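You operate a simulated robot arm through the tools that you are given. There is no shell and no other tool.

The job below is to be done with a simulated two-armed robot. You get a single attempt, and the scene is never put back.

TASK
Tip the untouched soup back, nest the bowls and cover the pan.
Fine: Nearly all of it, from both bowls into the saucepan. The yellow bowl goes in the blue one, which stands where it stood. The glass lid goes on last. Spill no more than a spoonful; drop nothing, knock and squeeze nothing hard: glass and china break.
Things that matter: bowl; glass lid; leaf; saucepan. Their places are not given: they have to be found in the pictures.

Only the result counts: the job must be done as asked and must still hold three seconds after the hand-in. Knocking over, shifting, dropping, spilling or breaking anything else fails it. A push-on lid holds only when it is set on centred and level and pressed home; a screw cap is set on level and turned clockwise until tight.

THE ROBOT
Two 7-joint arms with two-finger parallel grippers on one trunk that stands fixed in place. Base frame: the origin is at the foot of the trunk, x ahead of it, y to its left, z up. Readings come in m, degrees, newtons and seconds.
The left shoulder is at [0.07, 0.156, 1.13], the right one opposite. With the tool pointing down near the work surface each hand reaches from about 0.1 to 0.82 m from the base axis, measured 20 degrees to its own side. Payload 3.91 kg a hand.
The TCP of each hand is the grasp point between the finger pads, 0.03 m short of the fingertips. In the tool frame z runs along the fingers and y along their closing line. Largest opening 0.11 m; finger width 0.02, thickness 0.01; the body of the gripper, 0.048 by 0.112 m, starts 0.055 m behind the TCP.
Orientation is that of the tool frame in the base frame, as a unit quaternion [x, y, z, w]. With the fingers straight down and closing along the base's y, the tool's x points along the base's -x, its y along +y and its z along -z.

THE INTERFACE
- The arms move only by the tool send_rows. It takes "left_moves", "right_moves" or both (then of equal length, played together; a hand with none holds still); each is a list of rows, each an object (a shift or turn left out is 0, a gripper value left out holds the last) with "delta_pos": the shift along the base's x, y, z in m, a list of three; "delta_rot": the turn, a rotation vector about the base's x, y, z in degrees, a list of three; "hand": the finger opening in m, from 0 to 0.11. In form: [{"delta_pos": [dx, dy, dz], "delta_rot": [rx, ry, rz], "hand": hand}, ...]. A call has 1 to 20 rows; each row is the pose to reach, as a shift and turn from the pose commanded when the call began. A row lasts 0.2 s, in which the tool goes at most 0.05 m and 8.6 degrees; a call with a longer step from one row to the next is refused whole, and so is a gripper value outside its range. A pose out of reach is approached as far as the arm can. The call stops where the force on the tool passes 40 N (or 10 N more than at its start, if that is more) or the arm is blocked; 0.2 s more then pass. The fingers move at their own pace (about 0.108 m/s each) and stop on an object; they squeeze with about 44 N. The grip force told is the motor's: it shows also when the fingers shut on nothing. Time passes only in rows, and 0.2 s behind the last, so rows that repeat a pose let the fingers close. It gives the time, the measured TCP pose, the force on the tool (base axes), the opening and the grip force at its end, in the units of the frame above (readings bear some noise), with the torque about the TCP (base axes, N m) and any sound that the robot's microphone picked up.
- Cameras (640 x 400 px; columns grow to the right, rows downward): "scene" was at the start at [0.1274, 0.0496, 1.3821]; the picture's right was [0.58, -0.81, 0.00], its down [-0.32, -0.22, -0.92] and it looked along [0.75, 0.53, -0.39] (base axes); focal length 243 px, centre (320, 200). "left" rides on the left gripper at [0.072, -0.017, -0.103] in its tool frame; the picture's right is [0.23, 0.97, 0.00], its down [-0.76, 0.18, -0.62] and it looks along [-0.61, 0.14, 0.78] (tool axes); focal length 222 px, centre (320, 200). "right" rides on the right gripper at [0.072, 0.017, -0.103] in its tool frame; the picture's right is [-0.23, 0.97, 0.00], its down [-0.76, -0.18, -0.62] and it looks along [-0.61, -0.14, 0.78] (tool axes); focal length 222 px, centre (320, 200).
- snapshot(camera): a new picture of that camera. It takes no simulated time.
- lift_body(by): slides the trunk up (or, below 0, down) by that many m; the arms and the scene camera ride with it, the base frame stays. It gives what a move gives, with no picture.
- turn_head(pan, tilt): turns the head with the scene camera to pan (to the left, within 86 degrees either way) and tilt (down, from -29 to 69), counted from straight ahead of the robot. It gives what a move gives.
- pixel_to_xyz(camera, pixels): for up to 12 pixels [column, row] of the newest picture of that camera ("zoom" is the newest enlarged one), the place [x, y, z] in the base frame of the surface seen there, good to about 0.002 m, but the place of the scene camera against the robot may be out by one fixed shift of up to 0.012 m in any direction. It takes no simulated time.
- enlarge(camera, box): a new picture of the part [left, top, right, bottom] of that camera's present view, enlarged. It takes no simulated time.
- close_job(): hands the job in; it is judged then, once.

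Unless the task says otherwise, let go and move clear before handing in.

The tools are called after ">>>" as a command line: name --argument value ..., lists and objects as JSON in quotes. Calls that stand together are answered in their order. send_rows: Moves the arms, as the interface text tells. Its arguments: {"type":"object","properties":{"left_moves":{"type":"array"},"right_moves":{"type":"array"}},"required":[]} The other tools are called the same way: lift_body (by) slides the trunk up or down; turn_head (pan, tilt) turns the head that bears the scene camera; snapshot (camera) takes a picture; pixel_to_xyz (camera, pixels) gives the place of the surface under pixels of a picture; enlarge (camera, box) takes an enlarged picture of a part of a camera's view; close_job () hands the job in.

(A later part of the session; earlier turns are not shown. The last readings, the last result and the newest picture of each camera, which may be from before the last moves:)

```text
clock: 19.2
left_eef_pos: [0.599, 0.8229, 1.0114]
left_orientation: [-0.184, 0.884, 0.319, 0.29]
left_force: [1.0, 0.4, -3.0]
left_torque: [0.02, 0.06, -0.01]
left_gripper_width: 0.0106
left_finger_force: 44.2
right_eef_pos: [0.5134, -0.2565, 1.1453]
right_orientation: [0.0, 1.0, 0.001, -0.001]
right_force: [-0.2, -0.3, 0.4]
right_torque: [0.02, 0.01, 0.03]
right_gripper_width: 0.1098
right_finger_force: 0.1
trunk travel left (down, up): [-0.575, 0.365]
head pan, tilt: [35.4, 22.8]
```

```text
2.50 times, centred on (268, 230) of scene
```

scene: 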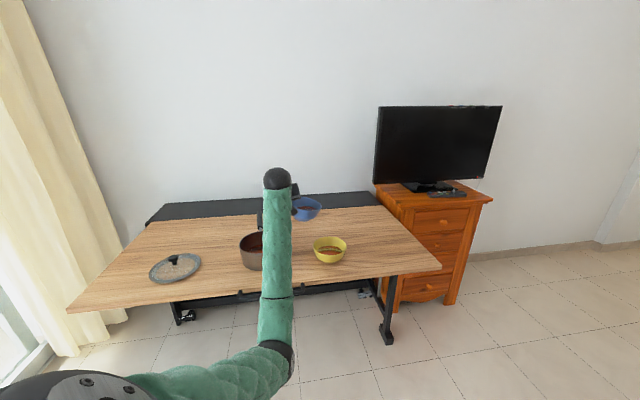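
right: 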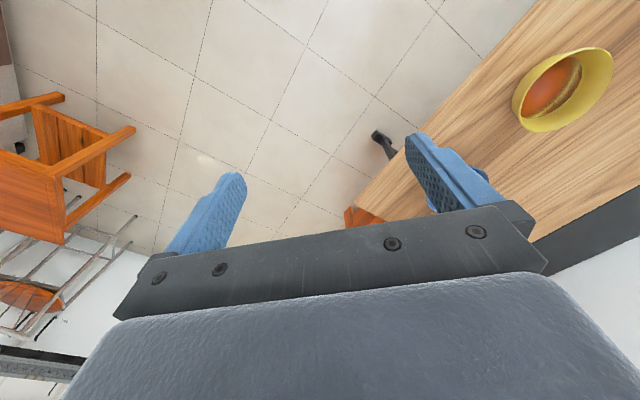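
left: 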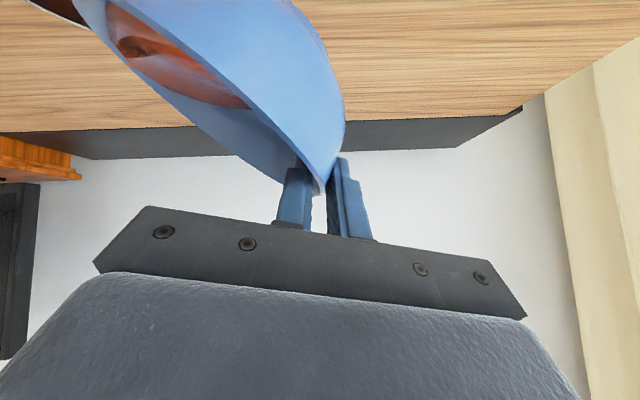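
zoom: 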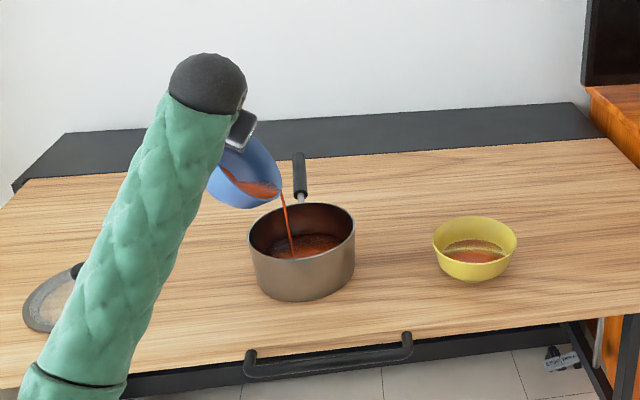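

The stream stays thin and lands centrally in the pan. I'll keep tilting at the same rate to about 77°.

>>> send_rows --left_moves '[{"delta_pos": [0.0022, -0.0031, 0.0018], "delta_rot": [1.64, 1.15, 0]}, {"delta_pos": [0.0044, -0.0063, 0.0034], "delta_rot": [3.28, 2.29, 0]}, {"delta_pos": [0.0067, -0.0095, 0.0049], "delta_rot": [4.92, 3.44, 0]}, {"delta_pos": [0.009, -0.0129, 0.0062], "delta_rot": [6.55, 4.59, 0]}, {"delta_pos": [0.0114, -0.0162, 0.0074], "delta_rot": [8.19, 5.74, 0]}, {"delta_pos": [0.0138, -0.0197, 0.0084], "delta_rot": [9.83, 6.88, 0]}, {"delta_pos": [0.0162, -0.0232, 0.0093], "delta_rot": [11.47, 8.03, 0]}, {"delta_pos": [0.0187, -0.0267, 0.0101], "delta_rot": [13.11, 9.18, 0]}, {"delta_pos": [0.0212, -0.0303, 0.0107], "delta_rot": [14.75, 10.32, 0]}, {"delta_pos": [0.0238, -0.034, 0.0111], "delta_rot": [16.38, 11.47, 0]}, {"delta_pos": [0.0264, -0.0377, 0.0114], "delta_rot": [18.02, 12.62, 0]}, {"delta_pos": [0.029, -0.0414, 0.0116], "delta_rot": [19.66, 13.77, 0]}]'

>>> enlarge --camera "scene" --box '[140, 150, 396, 310]'

>>> snapshot --camera "left"

```text
clock: 21.8
left_eef_pos: [0.6271, 0.7824, 1.023]
left_orientation: [-0.094, 0.844, 0.484, 0.209]
left_force: [0.1, -0.5, -3.5]
left_torque: [-0.06, -0.01, 0.01]
left_gripper_width: 0.0107
left_finger_force: 43.7
right_eef_pos: [0.5132, -0.2561, 1.1439]
right_orientation: [0.0, 1.0, 0.0, 0.0]
right_force: [-0.2, 0.1, 0.3]
right_torque: [-0.01, 0.03, -0.04]
right_gripper_width: 0.1101
right_finger_force: 0.0
trunk travel left (down, up): [-0.575, 0.365]
head pan, tilt: [35.4, 22.8]
```

```text
2.50 times, centred on (268, 230) of scene
```

zoom: 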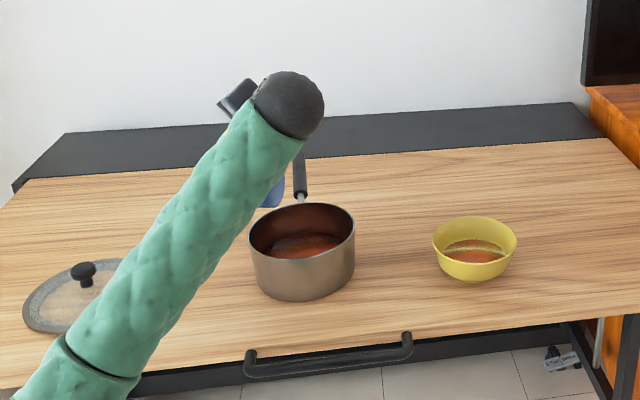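

```text
taken
```

left: 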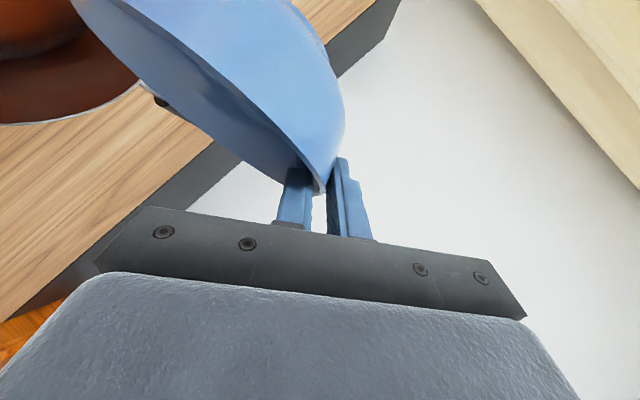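

The arm now hides the lip, but the left picture shows the bowl's inside almost clear of soup. I'll tilt on to about 120° and hold so it drains fully.

>>> send_rows --left_moves '[{"delta_pos": [0.0053, -0.0075, 0.0018], "delta_rot": [3.28, 2.29, 0]}, {"delta_pos": [0.0106, -0.0152, 0.0029], "delta_rot": [6.55, 4.59, 0]}, {"delta_pos": [0.0159, -0.0228, 0.0034], "delta_rot": [9.83, 6.88, 0]}, {"delta_pos": [0.0213, -0.0305, 0.0032], "delta_rot": [13.11, 9.18, 0]}, {"delta_pos": [0.0267, -0.0381, 0.0024], "delta_rot": [16.38, 11.47, 0]}, {"delta_pos": [0.0319, -0.0456, 0.001], "delta_rot": [19.66, 13.77, 0]}, {"delta_pos": [0.0372, -0.0531, -0.0011], "delta_rot": [22.94, 16.06, 0]}, {"delta_pos": [0.0423, -0.0605, -0.0039], "delta_rot": [26.21, 18.36, 0]}, {"delta_pos": [0.0473, -0.0676, -0.0072], "delta_rot": [29.49, 20.65, 0]}, {"delta_pos": [0.0522, -0.0745, -0.0112], "delta_rot": [32.77, 22.94, 0]}, {"delta_pos": [0.0558, -0.0796, -0.0145], "delta_rot": [35.23, 24.66, 0]}, {"delta_pos": [0.0558, -0.0796, -0.0145], "delta_rot": [35.23, 24.66, 0]}, {"delta_pos": [0.0558, -0.0796, -0.0145], "delta_rot": [35.23, 24.66, 0]}, {"delta_pos": [0.0558, -0.0796, -0.0145], "delta_rot": [35.23, 24.66, 0]}]'

>>> snapshot --camera "scene"

>>> snapshot --camera "left"

```text
clock: 24.8
left_eef_pos: [0.6834, 0.7027, 1.0064]
left_orientation: [0.077, 0.685, 0.723, 0.045]
left_force: [0.7, 0.1, -2.0]
left_torque: [-0.15, -0.09, 0.01]
left_gripper_width: 0.0106
left_finger_force: 44.0
right_eef_pos: [0.514, -0.2556, 1.1439]
right_orientation: [0.0, 1.0, 0.001, 0.0]
right_force: [0.4, 0.0, 0.4]
right_torque: [-0.02, -0.01, -0.02]
right_gripper_width: 0.1099
right_finger_force: 0.0
trunk travel left (down, up): [-0.575, 0.365]
head pan, tilt: [35.4, 22.8]
```

```text
taken
```

scene: 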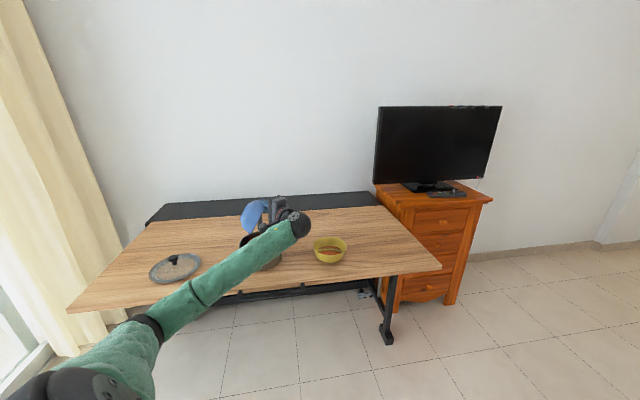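

```text
taken
```

left: 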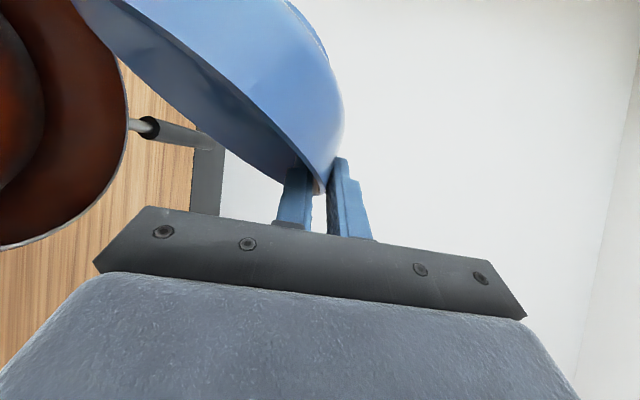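

The bowl is tipped past 110° over the pan. I'll enlarge the scene view to see the inside of the bowl, the stream and any spills.

>>> enlarge --camera "scene" --box '[220, 185, 348, 280]'

>>> enlarge --camera "left" --box '[0, 0, 352, 220]'

```text
4.21 times, centred on (284, 232) of scene
```

zoom: 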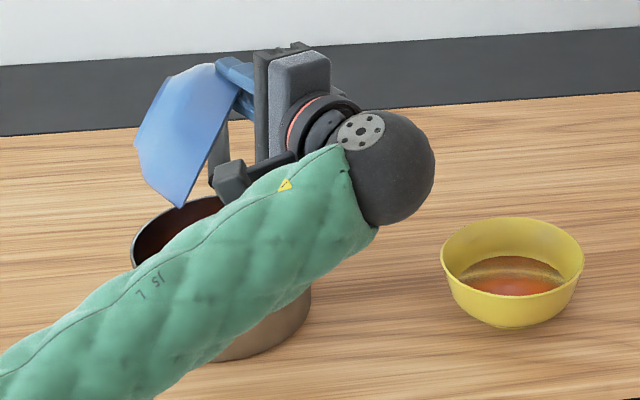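

```text
1.82 times, centred on (176, 110) of left
```

zoom: 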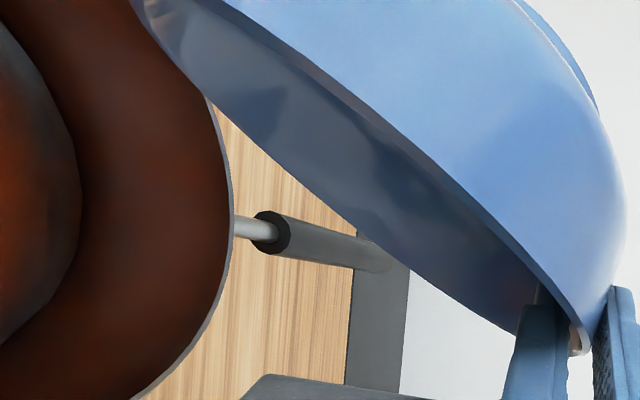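

The blue bowl looks empty, with its lip still over the pan and clean table around it. I'll hold one second more for drips, then turn it upright again above the pan.

>>> send_rows --left_moves '[{"delta_pos": [0, 0, 0]}, {"delta_pos": [0, 0, 0]}, {"delta_pos": [0, 0, 0]}, {"delta_pos": [0, 0, 0]}, {"delta_pos": [0, 0, 0]}, {"delta_pos": [-0.0096, 0.0138, 0.0082], "delta_rot": [-6.55, -4.59, 0]}, {"delta_pos": [-0.0198, 0.0283, 0.014], "delta_rot": [-13.11, -9.18, 0]}, {"delta_pos": [-0.0304, 0.0434, 0.0222], "delta_rot": [-19.66, -13.77, 0]}, {"delta_pos": [-0.0411, 0.0587, 0.0279], "delta_rot": [-26.21, -18.36, 0]}, {"delta_pos": [-0.0518, 0.074, 0.0309], "delta_rot": [-32.77, -22.94, 0]}, {"delta_pos": [-0.0622, 0.0888, 0.0314], "delta_rot": [-39.32, -27.53, 0]}, {"delta_pos": [-0.0721, 0.103, 0.0294], "delta_rot": [-45.88, -32.12, 0]}, {"delta_pos": [-0.0814, 0.1162, 0.025], "delta_rot": [-52.43, -36.71, 0]}, {"delta_pos": [-0.0899, 0.1284, 0.0185], "delta_rot": [-58.98, -41.3, 0]}, {"delta_pos": [-0.0973, 0.1389, 0.0101], "delta_rot": [-65.54, -45.89, 0]}, {"delta_pos": [-0.1036, 0.1479, 0.0], "delta_rot": [-72.09, -50.48, 0]}, {"delta_pos": [-0.1086, 0.1552, -0.0115], "delta_rot": [-78.64, -55.07, 0]}, {"delta_pos": [-0.1123, 0.1604, -0.0241], "delta_rot": [-85.2, -59.65, 0]}, {"delta_pos": [-0.1145, 0.1636, -0.0374], "delta_rot": [-91.75, -64.24, 0]}, {"delta_pos": [-0.1153, 0.1647, -0.051], "delta_rot": [-98.3, -68.83, 0]}]'

>>> enlarge --camera "scene" --box '[140, 150, 396, 310]'

>>> snapshot --camera "left"

```text
clock: 29.0
left_eef_pos: [0.5682, 0.8669, 0.9552]
left_orientation: [-0.354, 0.833, -0.087, 0.417]
left_force: [0.3, 0.4, -2.5]
left_torque: [0.11, 0.11, 0.03]
left_gripper_width: 0.0103
left_finger_force: 43.7
right_eef_pos: [0.5132, -0.2553, 1.1454]
right_orientation: [0.0, 1.0, 0.0, 0.001]
right_force: [0.4, 0.2, -0.7]
right_torque: [0.02, -0.04, 0.0]
right_gripper_width: 0.1103
right_finger_force: 0.1
trunk travel left (down, up): [-0.575, 0.365]
head pan, tilt: [35.4, 22.8]
```

```text
2.50 times, centred on (268, 230) of scene
```

zoom: 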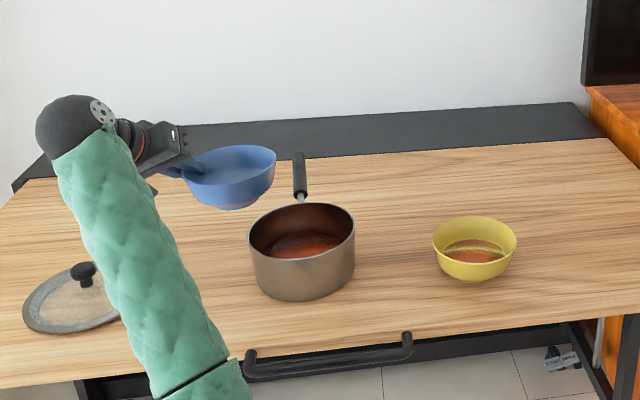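

```text
taken
```

left: 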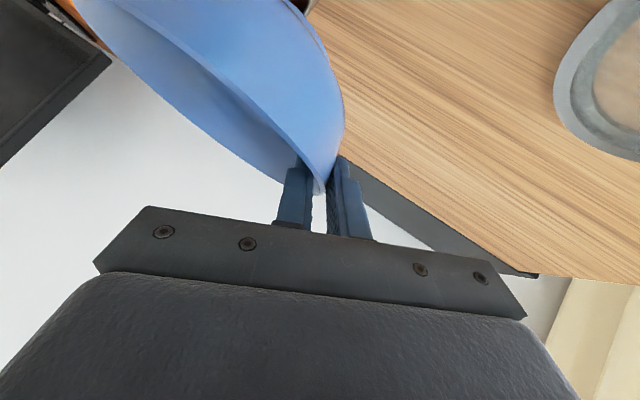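

The bowl is upright again and shows no soup at this scale. I'll look closer inside it and measure how level its rim is.

>>> enlarge --camera "scene" --box '[200, 195, 264, 240]'

>>> pixel_to_xyz --camera "left" --pixels '[[72, 3], [85, 20], [100, 2], [140, 24], [180, 50], [220, 83], [260, 118], [290, 148], [318, 192], [300, 5], [333, 60], [343, 110]]'

```text
8.89 times, centred on (232, 218) of scene
```

zoom: 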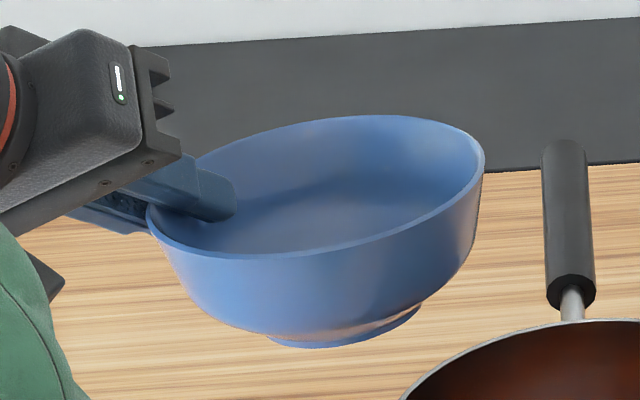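

```text
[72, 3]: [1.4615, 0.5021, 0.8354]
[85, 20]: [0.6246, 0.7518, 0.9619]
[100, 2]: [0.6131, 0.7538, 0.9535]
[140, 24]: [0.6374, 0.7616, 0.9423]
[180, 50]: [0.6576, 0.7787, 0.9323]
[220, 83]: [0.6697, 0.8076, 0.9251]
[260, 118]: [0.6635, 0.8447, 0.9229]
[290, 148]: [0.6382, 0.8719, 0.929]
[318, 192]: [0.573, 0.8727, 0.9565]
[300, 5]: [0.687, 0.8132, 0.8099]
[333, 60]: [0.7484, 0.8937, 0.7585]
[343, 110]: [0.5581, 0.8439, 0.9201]
```

The bowl is empty inside. I'll take points round its rim in this enlarged picture to find the tilt and the centre relative to the hand.

>>> pixel_to_xyz --camera "zoom" --pixels '[[484, 165], [470, 140], [440, 122], [390, 116], [330, 121], [270, 133], [220, 152], [175, 240], [230, 254], [300, 254], [380, 236], [440, 210]]'

```text
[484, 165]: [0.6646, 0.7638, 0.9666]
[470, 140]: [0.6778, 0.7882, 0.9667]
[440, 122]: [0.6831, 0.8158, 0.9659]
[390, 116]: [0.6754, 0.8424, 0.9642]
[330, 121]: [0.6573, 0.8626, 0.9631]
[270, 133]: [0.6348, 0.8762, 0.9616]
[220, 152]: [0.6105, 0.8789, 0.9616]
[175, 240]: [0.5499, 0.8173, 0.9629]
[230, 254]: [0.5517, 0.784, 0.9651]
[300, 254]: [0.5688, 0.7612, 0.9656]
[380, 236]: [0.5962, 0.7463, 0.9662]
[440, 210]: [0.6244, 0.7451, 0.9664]
```

The rim is level within about 2°, with the pouring side slightly high. The rim centre lies (0.045, −0.048) from the TCP, so the bowl returns to (1.021, 0.358) with the TCP at about (0.968, 0.397). I'll carry it back there and stop well above the table.

>>> send_rows --left_moves '[{"delta_pos": [0.004, -0.0047, 0.003], "delta_rot": [0.02, 0.01, 0.1]}, {"delta_pos": [0.016, -0.0188, 0.008], "delta_rot": [0.07, 0.06, 0.4]}, {"delta_pos": [0.036, -0.0423, 0.015], "delta_rot": [0.15, 0.13, 0.9]}, {"delta_pos": [0.06, -0.0704, 0.022], "delta_rot": [0.25, 0.21, 1.5]}, {"delta_pos": [0.0879, -0.1033, 0.028], "delta_rot": [0.37, 0.31, 2.2]}, {"delta_pos": [0.1159, -0.1362, 0.03], "delta_rot": [0.49, 0.41, 2.9]}, {"delta_pos": [0.1439, -0.169, 0.03], "delta_rot": [0.61, 0.51, 3.6]}, {"delta_pos": [0.1719, -0.2019, 0.03], "delta_rot": [0.73, 0.61, 4.3]}, {"delta_pos": [0.1999, -0.2348, 0.03], "delta_rot": [0.85, 0.71, 5.0]}, {"delta_pos": [0.2278, -0.2676, 0.03], "delta_rot": [0.96, 0.8, 5.7]}, {"delta_pos": [0.2558, -0.3005, 0.03], "delta_rot": [1.08, 0.9, 6.4]}, {"delta_pos": [0.2838, -0.3333, 0.025], "delta_rot": [1.2, 1.0, 7.1]}, {"delta_pos": [0.3118, -0.3662, 0.015], "delta_rot": [1.32, 1.1, 7.8]}, {"delta_pos": [0.3397, -0.3991, 0.0], "delta_rot": [1.44, 1.2, 8.5]}, {"delta_pos": [0.3637, -0.4272, -0.017], "delta_rot": [1.54, 1.28, 9.1]}, {"delta_pos": [0.3837, -0.4507, -0.035], "delta_rot": [1.62, 1.35, 9.6]}, {"delta_pos": [0.3957, -0.4648, -0.05], "delta_rot": [1.67, 1.4, 9.9]}, {"delta_pos": [0.3997, -0.4695, -0.0583], "delta_rot": [1.69, 1.41, 10]}, {"delta_pos": [0.3997, -0.4695, -0.0583], "delta_rot": [1.69, 1.41, 10]}]'

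>>> snapshot --camera "left"

>>> enlarge --camera "scene" --box '[300, 190, 428, 270]'

```text
clock: 33.0
left_eef_pos: [0.9661, 0.3977, 0.898]
left_orientation: [-0.419, 0.805, -0.033, 0.419]
left_force: [0.2, 0.6, -3.9]
left_torque: [0.1, 0.14, 0.0]
left_gripper_width: 0.0104
left_finger_force: 43.9
right_eef_pos: [0.5126, -0.257, 1.1446]
right_orientation: [0.001, 1.0, 0.0, 0.0]
right_force: [0.7, 0.4, -0.1]
right_torque: [0.01, 0.05, -0.01]
right_gripper_width: 0.1101
right_finger_force: 0.0
trunk travel left (down, up): [-0.575, 0.365]
head pan, tilt: [35.4, 22.8]
```

```text
taken
```

left: 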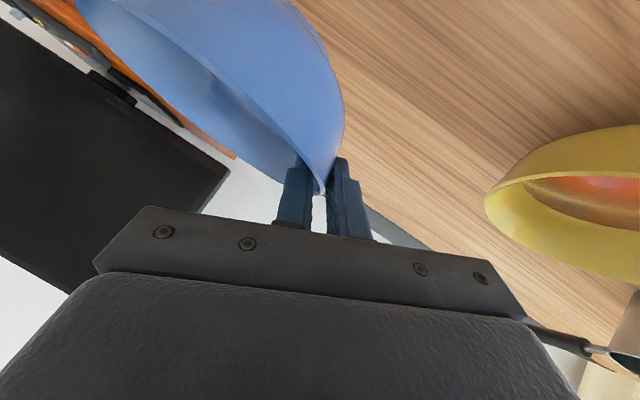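

```text
5.00 times, centred on (364, 230) of scene
```

zoom: 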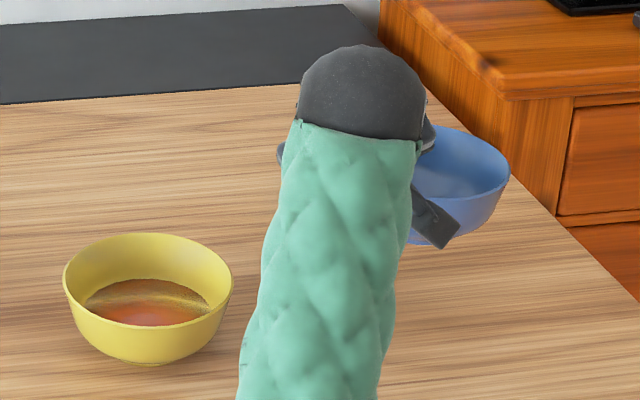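

The bowl is above its old place and looks steady. I'll measure its rim from both cameras to correct the last few millimetres before setting it down.

>>> pixel_to_xyz --camera "zoom" --pixels '[[509, 170], [505, 155], [490, 142], [465, 130], [440, 126], [500, 185], [485, 195], [465, 203], [440, 240], [455, 236]]'

>>> enlarge --camera "left" --box '[60, 0, 380, 200]'

```text
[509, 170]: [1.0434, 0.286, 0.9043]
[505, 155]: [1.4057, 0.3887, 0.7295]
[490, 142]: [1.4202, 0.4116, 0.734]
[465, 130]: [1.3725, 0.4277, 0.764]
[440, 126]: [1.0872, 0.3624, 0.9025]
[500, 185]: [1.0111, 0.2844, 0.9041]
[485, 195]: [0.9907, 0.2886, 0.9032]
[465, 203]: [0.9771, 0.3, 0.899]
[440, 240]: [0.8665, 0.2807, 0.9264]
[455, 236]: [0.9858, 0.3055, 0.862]
```

```text
2.00 times, centred on (220, 100) of left
```

zoom: 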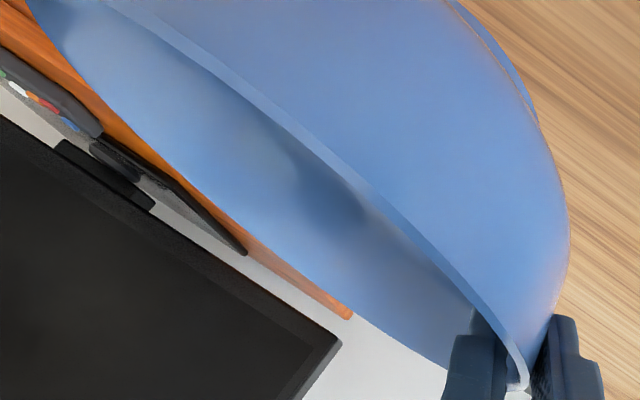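

The near rim strip runs from about (130,8) to (523,375) in this enlarged picture; I'll query points along its middle.

>>> pixel_to_xyz --camera "zoom" --pixels '[[130, 8], [180, 42], [240, 83], [300, 128], [360, 180], [420, 240], [470, 293], [505, 340], [523, 375], [60, 45], [120, 125], [35, 8]]'

```text
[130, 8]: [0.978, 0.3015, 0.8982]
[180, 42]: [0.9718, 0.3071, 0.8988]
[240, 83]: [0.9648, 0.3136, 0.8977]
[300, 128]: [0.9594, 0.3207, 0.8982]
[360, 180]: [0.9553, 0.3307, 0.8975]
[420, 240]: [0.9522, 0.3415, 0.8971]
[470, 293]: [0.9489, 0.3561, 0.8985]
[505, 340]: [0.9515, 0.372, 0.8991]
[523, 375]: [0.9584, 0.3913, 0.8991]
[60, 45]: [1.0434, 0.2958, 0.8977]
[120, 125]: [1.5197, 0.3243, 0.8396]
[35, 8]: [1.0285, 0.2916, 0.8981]
```

The rim reads level, all points near z 0.898, and its centre is about (1.0185, 0.3575), 2.5 mm short in x. I'll correct that and lower it to roughly 3 mm above the table.

>>> send_rows --left_moves '[{"delta_pos": [0.0025, 0.0005, -0.012]}, {"delta_pos": [0.0025, 0.0005, -0.026]}, {"delta_pos": [0.0025, 0.0005, -0.04]}, {"delta_pos": [0.0025, 0.0005, -0.053]}, {"delta_pos": [0.0025, 0.0005, -0.063]}, {"delta_pos": [0.0025, 0.0005, -0.07]}, {"delta_pos": [0.0025, 0.0005, -0.0745]}, {"delta_pos": [0.0025, 0.0005, -0.0745]}]'

>>> snapshot --camera "left"

```text
clock: 34.8
left_eef_pos: [0.9699, 0.3973, 0.8238]
left_orientation: [-0.419, 0.805, -0.032, 0.419]
left_force: [0.0, 0.5, -2.9]
left_torque: [0.07, 0.13, -0.04]
left_gripper_width: 0.0105
left_finger_force: 44.1
right_eef_pos: [0.5122, -0.2571, 1.144]
right_orientation: [0.0, 1.0, 0.0, 0.001]
right_force: [0.3, -0.2, 0.6]
right_torque: [-0.01, 0.02, 0.03]
right_gripper_width: 0.1098
right_finger_force: 0.1
trunk travel left (down, up): [-0.575, 0.365]
head pan, tilt: [35.4, 22.8]
```

```text
taken
```

left: 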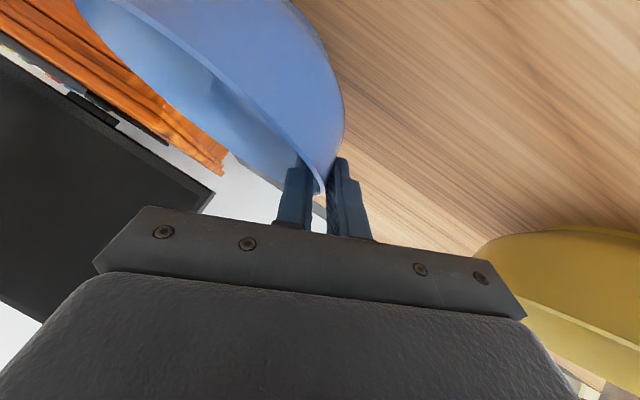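

Nothing has touched yet: the weight still reads about 2.9 N, and the yellow bowl stays clear of the hand. I'll lower a millimetre or two at a time until the table takes the weight.

>>> send_rows --left_moves '[{"delta_pos": [0, 0, -0.001]}, {"delta_pos": [0, 0, -0.002]}, {"delta_pos": [0, 0, -0.002]}]'

```text
clock: 35.6
left_eef_pos: [0.9712, 0.3977, 0.8223]
left_orientation: [-0.42, 0.805, -0.032, 0.418]
left_force: [0.3, -0.2, -2.8]
left_torque: [0.13, 0.12, -0.02]
left_gripper_width: 0.0104
left_finger_force: 43.6
right_eef_pos: [0.5138, -0.2568, 1.1441]
right_orientation: [0.0, 1.0, 0.0, 0.0]
right_force: [0.2, 0.3, -0.5]
right_torque: [-0.03, 0.0, 0.0]
right_gripper_width: 0.1102
right_finger_force: 0.0
trunk travel left (down, up): [-0.575, 0.365]
head pan, tilt: [35.4, 22.8]
```

>>> send_rows --left_moves '[{"delta_pos": [0, 0, -0.0005]}, {"delta_pos": [0, 0, -0.001]}, {"delta_pos": [0, 0, -0.0015]}]'

>>> snapshot --camera "left"

>>> enlarge --camera "left" --box '[60, 0, 380, 200]'

```text
clock: 36.4
left_eef_pos: [0.971, 0.3979, 0.8211]
left_orientation: [-0.419, 0.805, -0.032, 0.419]
left_force: [0.2, 0.7, -3.3]
left_torque: [0.08, 0.13, -0.02]
left_gripper_width: 0.0104
left_finger_force: 43.9
right_eef_pos: [0.5135, -0.2562, 1.1443]
right_orientation: [0.0, 1.0, 0.0, 0.0]
right_force: [0.3, 0.2, 0.5]
right_torque: [0.03, -0.01, 0.0]
right_gripper_width: 0.1102
right_finger_force: 0.1
trunk travel left (down, up): [-0.575, 0.365]
head pan, tilt: [35.4, 22.8]
```

```text
taken
```

left: 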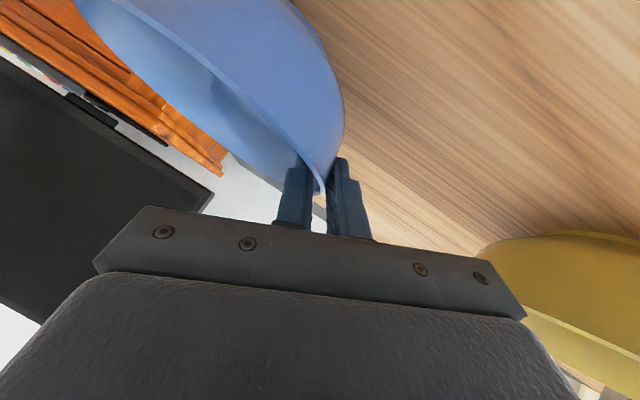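

```text
2.00 times, centred on (220, 100) of left
```

zoom: 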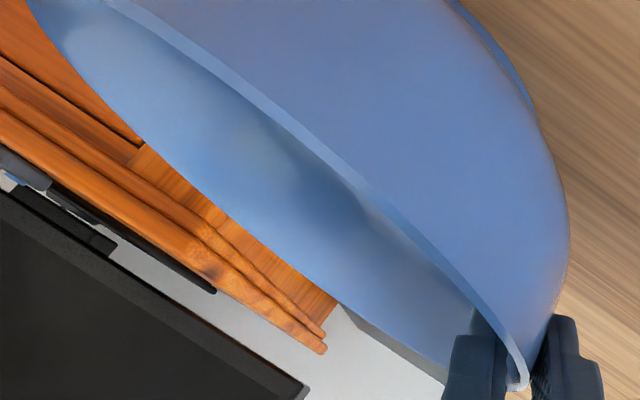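

>>> pixel_to_xyz --camera "zoom" --pixels '[[130, 8], [180, 42], [240, 83], [300, 128], [360, 180], [420, 240], [470, 293], [505, 340], [523, 375], [60, 45], [500, 60], [600, 100]]'

```text
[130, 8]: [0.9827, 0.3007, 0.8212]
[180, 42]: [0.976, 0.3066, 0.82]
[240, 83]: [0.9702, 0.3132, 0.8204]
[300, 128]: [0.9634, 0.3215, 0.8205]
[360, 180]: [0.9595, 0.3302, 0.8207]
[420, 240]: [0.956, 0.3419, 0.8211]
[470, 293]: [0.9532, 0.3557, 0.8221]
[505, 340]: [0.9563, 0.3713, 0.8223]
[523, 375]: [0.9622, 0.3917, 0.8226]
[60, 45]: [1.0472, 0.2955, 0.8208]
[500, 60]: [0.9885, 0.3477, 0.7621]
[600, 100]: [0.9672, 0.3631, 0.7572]
```

The rim is within 1–2 mm of its resting height and centred near (1.0225, 0.357). I'll shift it back 1.5 mm and keep lowering in half-millimetre steps.

>>> send_rows --left_moves '[{"delta_pos": [-0.0012, 0.0008, 0]}, {"delta_pos": [-0.0012, 0.0008, -0.0005]}, {"delta_pos": [-0.0012, 0.0008, -0.001]}, {"delta_pos": [-0.0012, 0.0008, -0.001]}]'

```text
clock: 37.4
left_eef_pos: [0.9705, 0.3978, 0.8215]
left_orientation: [-0.419, 0.805, -0.033, 0.418]
left_force: [-0.6, 1.0, -1.0]
left_torque: [0.06, 0.06, -0.02]
left_gripper_width: 0.0103
left_finger_force: 44.1
right_eef_pos: [0.5138, -0.2556, 1.1445]
right_orientation: [0.0, 1.0, 0.0, 0.0]
right_force: [0.0, 0.1, 0.6]
right_torque: [0.03, 0.03, -0.01]
right_gripper_width: 0.11
right_finger_force: 0.0
trunk travel left (down, up): [-0.575, 0.365]
head pan, tilt: [35.4, 22.8]
```

The vertical force has dropped from about −3 to −1 N, so the foot has touched on one side. A little further will seat it fully.

>>> send_rows --left_moves '[{"delta_pos": [0, 0, -0.0004]}, {"delta_pos": [0, 0, -0.0008]}, {"delta_pos": [0, 0, -0.0008]}]'

```text
clock: 38.2
left_eef_pos: [0.9689, 0.3995, 0.8195]
left_orientation: [-0.419, 0.805, -0.032, 0.419]
left_force: [-1.0, 0.2, 1.5]
left_torque: [-0.07, -0.18, -0.05]
left_gripper_width: 0.0106
left_finger_force: 44.2
right_eef_pos: [0.5138, -0.2578, 1.1444]
right_orientation: [0.0, 1.0, 0.0, 0.0]
right_force: [0.3, 0.0, -0.3]
right_torque: [-0.01, 0.04, 0.01]
right_gripper_width: 0.11
right_finger_force: 0.1
trunk travel left (down, up): [-0.575, 0.365]
head pan, tilt: [35.4, 22.8]
```

The table now carries the bowl and the hand presses with only about 1.5 N. I'll open the fingers gradually and only as far as needed.

>>> send_rows --left_moves '[{"hand": 0.012}, {"hand": 0.015}, {"hand": 0.02}, {"hand": 0.028}, {"hand": 0.036}, {"hand": 0.042}, {"hand": 0.042}]'

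>>> snapshot --camera "left"

```text
clock: 39.8
left_eef_pos: [0.9717, 0.3988, 0.8207]
left_orientation: [-0.419, 0.805, -0.032, 0.419]
left_force: [1.0, 0.2, -0.6]
left_torque: [0.01, -0.03, 0.0]
left_gripper_width: 0.042
left_finger_force: 0.0
right_eef_pos: [0.5133, -0.258, 1.1426]
right_orientation: [0.0, 1.0, 0.0, 0.0]
right_force: [-0.7, -0.3, 0.0]
right_torque: [-0.01, -0.01, 0.01]
right_gripper_width: 0.1098
right_finger_force: 0.0
trunk travel left (down, up): [-0.575, 0.365]
head pan, tilt: [35.4, 22.8]
```

```text
taken
```

left: 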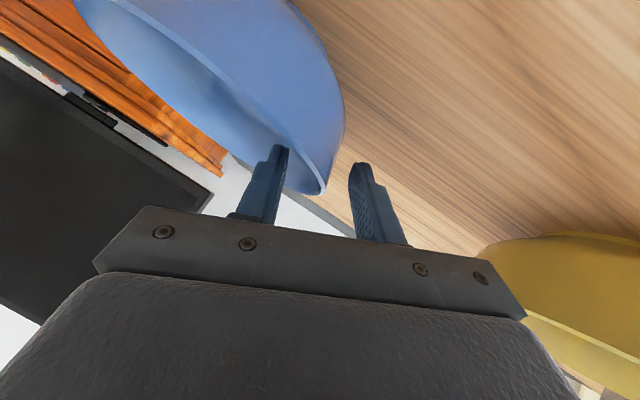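

The bowl stayed put as the fingers opened. I'll back out along the finger direction and up, then confirm where the blue bowl stands.

>>> send_rows --left_moves '[{"delta_pos": [-0.007, -0.003, 0.0065]}, {"delta_pos": [-0.0176, -0.0074, 0.0162]}, {"delta_pos": [-0.0316, -0.0133, 0.0291]}, {"delta_pos": [-0.0492, -0.0207, 0.0452]}, {"delta_pos": [-0.0668, -0.0281, 0.0614]}, {"delta_pos": [-0.0844, -0.0355, 0.0775]}, {"delta_pos": [-0.1, -0.035, 0.1]}, {"delta_pos": [-0.115, -0.02, 0.125]}, {"delta_pos": [-0.115, -0.02, 0.125]}]'

>>> snapshot --camera "left"

>>> enlarge --camera "scene" --box '[300, 200, 428, 280]'

```text
clock: 41.8
left_eef_pos: [0.8549, 0.3762, 0.9453]
left_orientation: [-0.419, 0.805, -0.033, 0.418]
left_force: [0.2, 0.7, 0.3]
left_torque: [-0.02, 0.02, 0.01]
left_gripper_width: 0.042
left_finger_force: 0.0
right_eef_pos: [0.513, -0.2571, 1.1436]
right_orientation: [0.0, 1.0, 0.001, 0.001]
right_force: [0.5, 0.4, 0.4]
right_torque: [0.0, -0.03, -0.01]
right_gripper_width: 0.1102
right_finger_force: 0.0
trunk travel left (down, up): [-0.575, 0.365]
head pan, tilt: [35.4, 22.8]
```

```text
taken
```

left: 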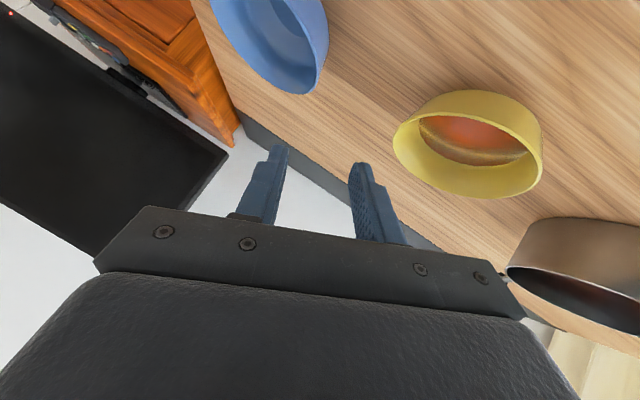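

```text
5.00 times, centred on (364, 240) of scene
```

zoom: 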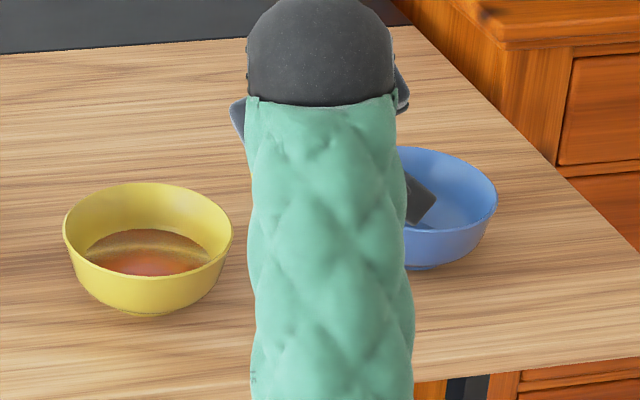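

Both bowls are clear of the hand, and the left camera sees the blue rim near (270,45) and the yellow near (470,145). I'll measure both rims.

>>> enlarge --camera "left" --box '[380, 80, 560, 205]'

>>> enlarge --camera "left" --box '[190, 0, 350, 100]'

```text
3.20 times, centred on (470, 142) of left
```

zoom: 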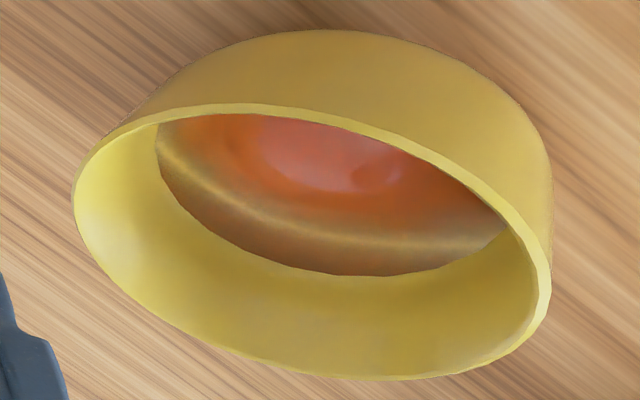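

```text
4.00 times, centred on (270, 50) of left
```

zoom: 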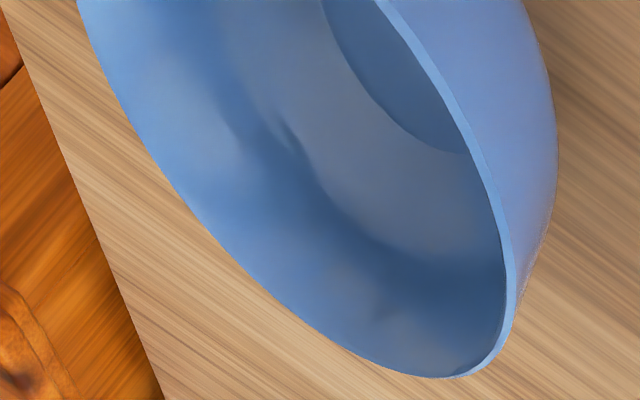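

>>> pixel_to_xyz --camera "zoom" --pixels '[[385, 8], [432, 75], [470, 142], [496, 210], [511, 270], [510, 330], [490, 364], [450, 376], [380, 361], [300, 313], [220, 238], [420, 100]]'

>>> pixel_to_xyz --camera "left" --pixels '[[394.4, 138.9], [410.6, 120.3], [438.8, 113.2], [463.8, 114.8], [488.8, 122], [510.6, 132.3], [529.4, 147], [540.3, 164.5], [532.5, 186.2], [516.9, 194.8], [463.8, 193.5], [404.4, 165]]'

```text
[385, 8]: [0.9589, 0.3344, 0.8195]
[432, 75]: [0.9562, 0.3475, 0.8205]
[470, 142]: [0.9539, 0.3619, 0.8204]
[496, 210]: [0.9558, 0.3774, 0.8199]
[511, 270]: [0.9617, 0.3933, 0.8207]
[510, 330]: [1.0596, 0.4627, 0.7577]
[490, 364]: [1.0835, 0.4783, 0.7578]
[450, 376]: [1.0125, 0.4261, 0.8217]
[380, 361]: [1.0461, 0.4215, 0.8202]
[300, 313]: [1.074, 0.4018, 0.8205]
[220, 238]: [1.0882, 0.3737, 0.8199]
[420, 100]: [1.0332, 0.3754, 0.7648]
```

```text
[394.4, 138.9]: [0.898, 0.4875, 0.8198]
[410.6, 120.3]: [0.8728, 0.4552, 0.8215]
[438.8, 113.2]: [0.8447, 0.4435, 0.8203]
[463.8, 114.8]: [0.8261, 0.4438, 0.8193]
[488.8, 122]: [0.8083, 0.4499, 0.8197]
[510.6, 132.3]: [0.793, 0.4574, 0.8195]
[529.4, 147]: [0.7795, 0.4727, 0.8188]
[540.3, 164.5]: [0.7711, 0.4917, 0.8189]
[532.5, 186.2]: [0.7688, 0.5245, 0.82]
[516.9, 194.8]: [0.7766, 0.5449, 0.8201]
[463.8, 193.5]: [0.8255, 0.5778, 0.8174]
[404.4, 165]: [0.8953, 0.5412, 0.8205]
```

The blue bowl now stands at about (1.022, 0.3585), within roughly 1 mm of where it stood. The yellow centre is about (0.834, 0.5105). Before gripping the yellow one, I'll sample inner and outer profiles to see how high it will sit when nested.

>>> pixel_to_xyz --camera "left" --pixels '[[419.5, 127], [527, 153], [440, 156], [460, 163], [480, 165], [500, 164], [515, 160], [425, 145], [470, 178], [450, 172], [500, 178], [520, 172]]'

>>> pixel_to_xyz --camera "zoom" --pixels '[[440, 130], [400, 90], [460, 152], [380, 70], [430, 200], [350, 120], [300, 180], [260, 220], [480, 300], [400, 330], [560, 100], [545, 220]]'

```text
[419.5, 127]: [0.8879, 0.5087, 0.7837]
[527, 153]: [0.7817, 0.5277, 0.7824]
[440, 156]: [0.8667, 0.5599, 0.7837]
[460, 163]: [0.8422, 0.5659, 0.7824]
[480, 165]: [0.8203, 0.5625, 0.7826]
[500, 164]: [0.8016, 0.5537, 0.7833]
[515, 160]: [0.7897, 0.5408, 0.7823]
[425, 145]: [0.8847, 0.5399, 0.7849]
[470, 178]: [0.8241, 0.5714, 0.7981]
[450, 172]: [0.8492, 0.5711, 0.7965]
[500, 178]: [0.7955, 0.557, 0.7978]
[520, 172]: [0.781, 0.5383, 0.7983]
```

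```text
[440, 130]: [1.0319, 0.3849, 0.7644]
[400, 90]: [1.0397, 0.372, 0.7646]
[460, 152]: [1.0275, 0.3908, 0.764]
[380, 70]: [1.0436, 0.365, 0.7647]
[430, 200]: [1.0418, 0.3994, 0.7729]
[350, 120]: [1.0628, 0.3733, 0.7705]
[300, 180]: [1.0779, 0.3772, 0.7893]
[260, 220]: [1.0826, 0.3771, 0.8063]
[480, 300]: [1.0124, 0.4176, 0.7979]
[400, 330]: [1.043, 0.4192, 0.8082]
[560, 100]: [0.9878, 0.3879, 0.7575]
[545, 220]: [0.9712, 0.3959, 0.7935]
```

Sampling shows the nested yellow rim will stand only about 8 mm above the blue rim. I'll therefore pour with a deep grip and regrip shallowly later for nesting. The present hand orientation held the blue bowl level, so I'll use it on the yellow bowl too and move to 12 cm short of its near-left rim.

>>> send_rows --left_moves '[{"delta_pos": [-0.012, 0.0105, 0.0], "hand": 0.06}, {"delta_pos": [-0.034, 0.0295, 0.0]}, {"delta_pos": [-0.06, 0.052, -0.004]}, {"delta_pos": [-0.088, 0.076, -0.014]}, {"delta_pos": [-0.115, 0.0995, -0.026]}, {"delta_pos": [-0.138, 0.1195, -0.037]}, {"delta_pos": [-0.152, 0.1315, -0.0445]}, {"delta_pos": [-0.1576, 0.1365, -0.0472]}, {"delta_pos": [-0.1576, 0.1365, -0.0472]}]'

>>> snapshot --camera "left"

>>> enlarge --camera "scene" --box '[240, 190, 432, 310]'

```text
clock: 43.8
left_eef_pos: [0.6964, 0.5135, 0.8962]
left_orientation: [-0.42, 0.805, -0.032, 0.419]
left_force: [-0.6, -0.1, -1.0]
left_torque: [-0.01, 0.02, 0.0]
left_gripper_width: 0.0597
left_finger_force: 0.0
right_eef_pos: [0.5139, -0.2564, 1.1433]
right_orientation: [-0.001, 1.0, 0.0, 0.0]
right_force: [-0.7, -0.6, -0.2]
right_torque: [0.02, 0.0, 0.0]
right_gripper_width: 0.11
right_finger_force: 0.2
trunk travel left (down, up): [-0.575, 0.365]
head pan, tilt: [35.4, 22.8]
```

```text
taken
```

left: 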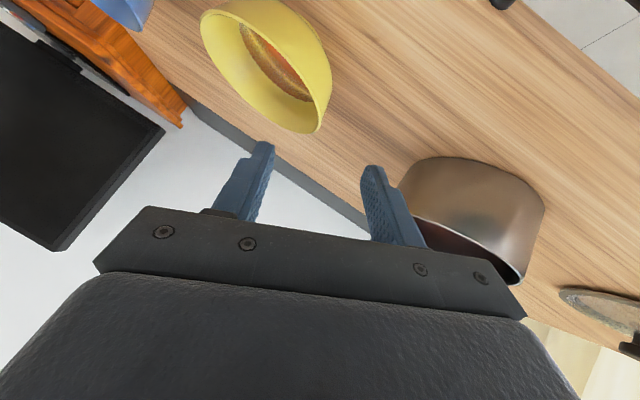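

```text
3.33 times, centred on (336, 250) of scene
```

zoom: 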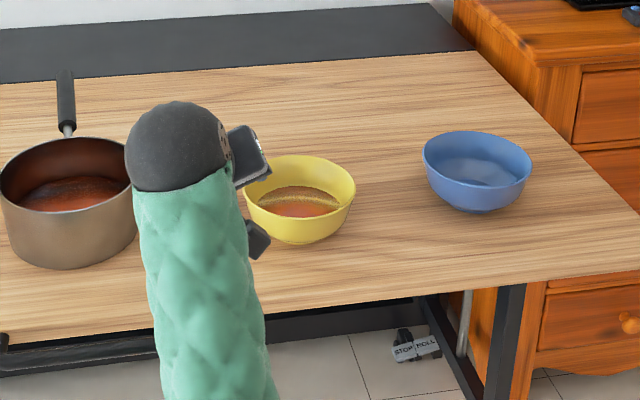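

The hand is lined up short of the yellow bowl, and the table shows no spills. I'll measure the yellow rim once more from here.

>>> enlarge --camera "left" --box '[180, 0, 390, 131]'

```text
3.05 times, centred on (285, 66) of left
```

zoom: 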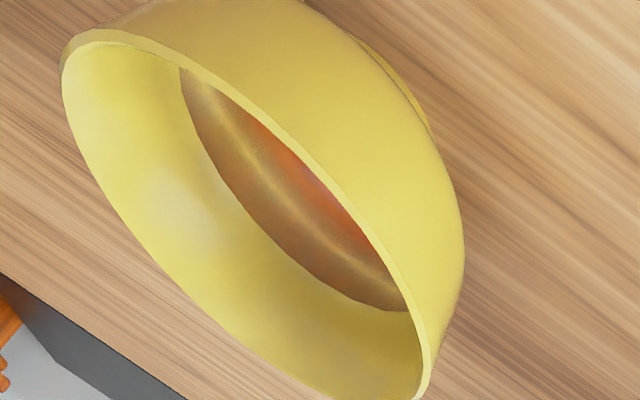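

>>> pixel_to_xyz --camera "zoom" --pixels '[[66, 60], [95, 38], [150, 44], [210, 78], [270, 125], [330, 182], [380, 245], [412, 305], [428, 350], [424, 385], [80, 140], [240, 340]]'

```text
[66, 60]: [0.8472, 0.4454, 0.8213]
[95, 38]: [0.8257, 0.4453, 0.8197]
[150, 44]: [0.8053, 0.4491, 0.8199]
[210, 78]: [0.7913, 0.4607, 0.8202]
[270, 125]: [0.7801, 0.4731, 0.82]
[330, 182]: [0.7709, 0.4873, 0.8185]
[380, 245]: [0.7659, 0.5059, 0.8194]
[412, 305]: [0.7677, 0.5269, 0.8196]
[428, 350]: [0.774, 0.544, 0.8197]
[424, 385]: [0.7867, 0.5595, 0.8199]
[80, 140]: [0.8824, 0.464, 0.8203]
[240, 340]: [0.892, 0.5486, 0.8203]
```

The yellow centre comes out at (0.834, 0.5115), so the grip TCP is (0.782, 0.552, 0.8205). I'll move in along the fingers with them open.

>>> send_rows --left_moves '[{"delta_pos": [0.0141, 0.0061, -0.0129]}, {"delta_pos": [0.0283, 0.0122, -0.0258]}, {"delta_pos": [0.0424, 0.0183, -0.0388]}, {"delta_pos": [0.0565, 0.0243, -0.0517]}, {"delta_pos": [0.0707, 0.0304, -0.0646]}, {"delta_pos": [0.0848, 0.0365, -0.0775]}, {"delta_pos": [0.0848, 0.0365, -0.0775]}]'

>>> snapshot --camera "left"

```text
clock: 45.4
left_eef_pos: [0.7815, 0.5522, 0.8192]
left_orientation: [-0.419, 0.805, -0.032, 0.419]
left_force: [0.9, -0.2, -0.4]
left_torque: [0.02, -0.01, 0.0]
left_gripper_width: 0.0602
left_finger_force: 0.0
right_eef_pos: [0.5138, -0.257, 1.1444]
right_orientation: [-0.001, 1.0, 0.0, 0.0]
right_force: [0.6, 0.2, 0.1]
right_torque: [0.01, 0.0, -0.02]
right_gripper_width: 0.1101
right_finger_force: 0.0
trunk travel left (down, up): [-0.575, 0.365]
head pan, tilt: [35.4, 22.8]
```

```text
taken
```

left: 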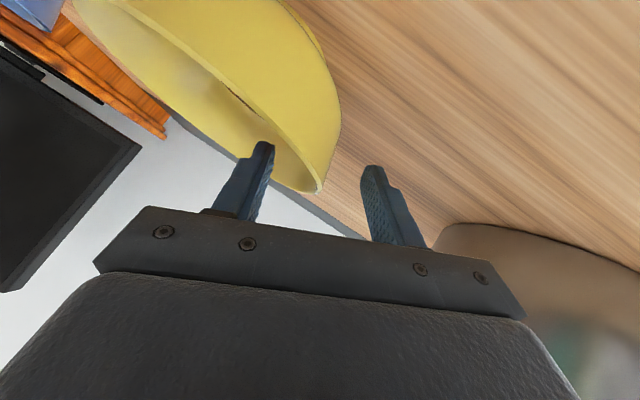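

The yellow wall lies between the fingers just as the blue one did at release, with the rim tip at (320,192). I'll close in small steps.

>>> send_rows --left_moves '[{"hand": 0.045}, {"hand": 0.032}, {"hand": 0.023}, {"hand": 0.017}, {"hand": 0.013}, {"hand": 0.011}, {"hand": 0.009}, {"hand": 0.008}]'

>>> snapshot --camera "left"

```text
clock: 47.2
left_eef_pos: [0.7807, 0.5506, 0.8207]
left_orientation: [-0.418, 0.805, -0.032, 0.42]
left_force: [3.6, -1.9, 5.4]
left_torque: [-0.31, -0.15, 0.14]
left_gripper_width: 0.0114
left_finger_force: 43.4
right_eef_pos: [0.5129, -0.2575, 1.1443]
right_orientation: [0.0, 1.0, -0.001, 0.0]
right_force: [0.2, 0.4, -0.4]
right_torque: [0.0, 0.02, 0.03]
right_gripper_width: 0.11
right_finger_force: 0.0
trunk travel left (down, up): [-0.575, 0.365]
head pan, tilt: [35.4, 22.8]
```

```text
taken
```

left: 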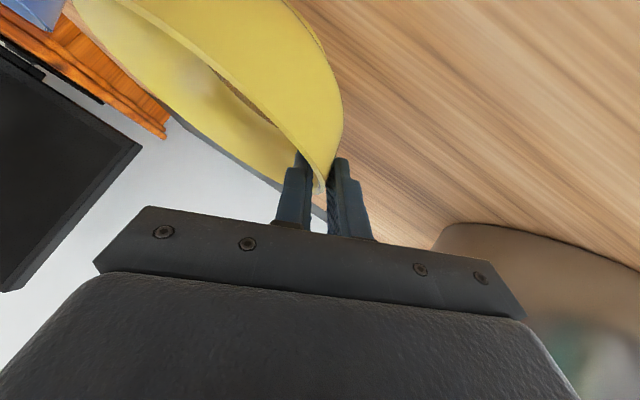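

It is gripped at 11.4 mm and hardly moved this time. I'll test it with a slow lift of 4 cm.

>>> send_rows --left_moves '[{"delta_pos": [0, 0, 0.002]}, {"delta_pos": [0, 0, 0.006]}, {"delta_pos": [0, 0, 0.012]}, {"delta_pos": [0, 0, 0.02]}, {"delta_pos": [0, 0, 0.03]}, {"delta_pos": [0, 0, 0.04]}, {"delta_pos": [0, 0, 0.04]}]'

>>> snapshot --camera "left"

>>> enlarge --camera "scene" --box '[270, 205, 398, 285]'

```text
clock: 48.8
left_eef_pos: [0.7824, 0.5511, 0.8601]
left_orientation: [-0.42, 0.805, -0.033, 0.418]
left_force: [-0.4, 0.6, -3.8]
left_torque: [0.16, 0.18, 0.0]
left_gripper_width: 0.0108
left_finger_force: 43.7
right_eef_pos: [0.513, -0.2566, 1.144]
right_orientation: [0.0, 1.0, 0.0, 0.0]
right_force: [-0.1, -1.0, 0.3]
right_torque: [0.03, 0.04, -0.02]
right_gripper_width: 0.1101
right_finger_force: 0.1
trunk travel left (down, up): [-0.575, 0.365]
head pan, tilt: [35.4, 22.8]
```

```text
taken
```

left: 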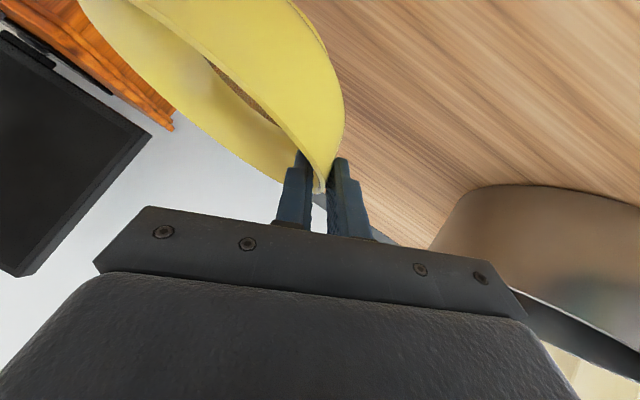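

```text
5.00 times, centred on (334, 245) of scene
```

zoom: 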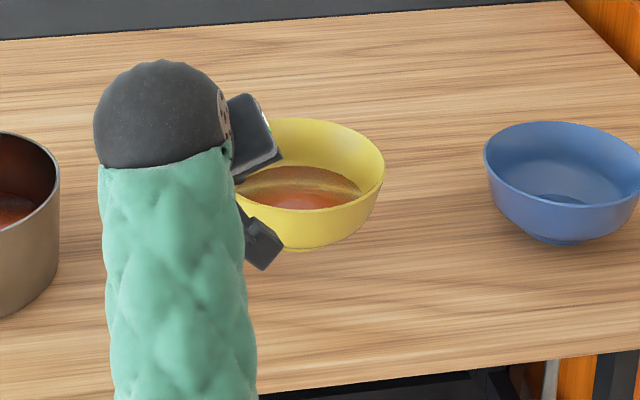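

The yellow bowl lifted almost level with the soup inside, carrying about 3.8 N. I'll check its rim tilt before carrying it to the pan.

>>> pixel_to_xyz --camera "zoom" --pixels '[[384, 162], [375, 148], [355, 133], [330, 124], [300, 119], [270, 119], [380, 178], [365, 192], [340, 203], [310, 209], [280, 209], [300, 195]]'

>>> pixel_to_xyz --camera "left" --pixels '[[130, 4], [160, 22], [190, 45], [220, 74], [250, 102], [275, 128], [300, 158], [318, 188], [95, 30], [120, 70], [310, 50], [335, 120]]'

```text
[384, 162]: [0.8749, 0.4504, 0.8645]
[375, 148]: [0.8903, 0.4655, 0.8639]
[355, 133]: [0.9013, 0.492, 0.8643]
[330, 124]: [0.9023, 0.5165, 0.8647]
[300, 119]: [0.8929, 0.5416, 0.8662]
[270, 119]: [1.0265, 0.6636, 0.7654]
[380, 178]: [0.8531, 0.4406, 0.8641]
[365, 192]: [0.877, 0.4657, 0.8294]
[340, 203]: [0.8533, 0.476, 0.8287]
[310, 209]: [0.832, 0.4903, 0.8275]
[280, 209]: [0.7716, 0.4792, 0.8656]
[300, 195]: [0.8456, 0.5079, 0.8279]
```

```text
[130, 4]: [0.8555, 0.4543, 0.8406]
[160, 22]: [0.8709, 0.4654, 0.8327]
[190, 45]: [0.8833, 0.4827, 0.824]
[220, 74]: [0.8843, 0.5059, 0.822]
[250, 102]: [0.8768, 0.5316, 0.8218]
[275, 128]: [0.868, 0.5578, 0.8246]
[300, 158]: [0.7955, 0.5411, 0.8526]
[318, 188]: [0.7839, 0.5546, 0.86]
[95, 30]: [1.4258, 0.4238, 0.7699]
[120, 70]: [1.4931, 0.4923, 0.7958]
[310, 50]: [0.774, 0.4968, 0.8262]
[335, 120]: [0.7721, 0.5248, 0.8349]
```

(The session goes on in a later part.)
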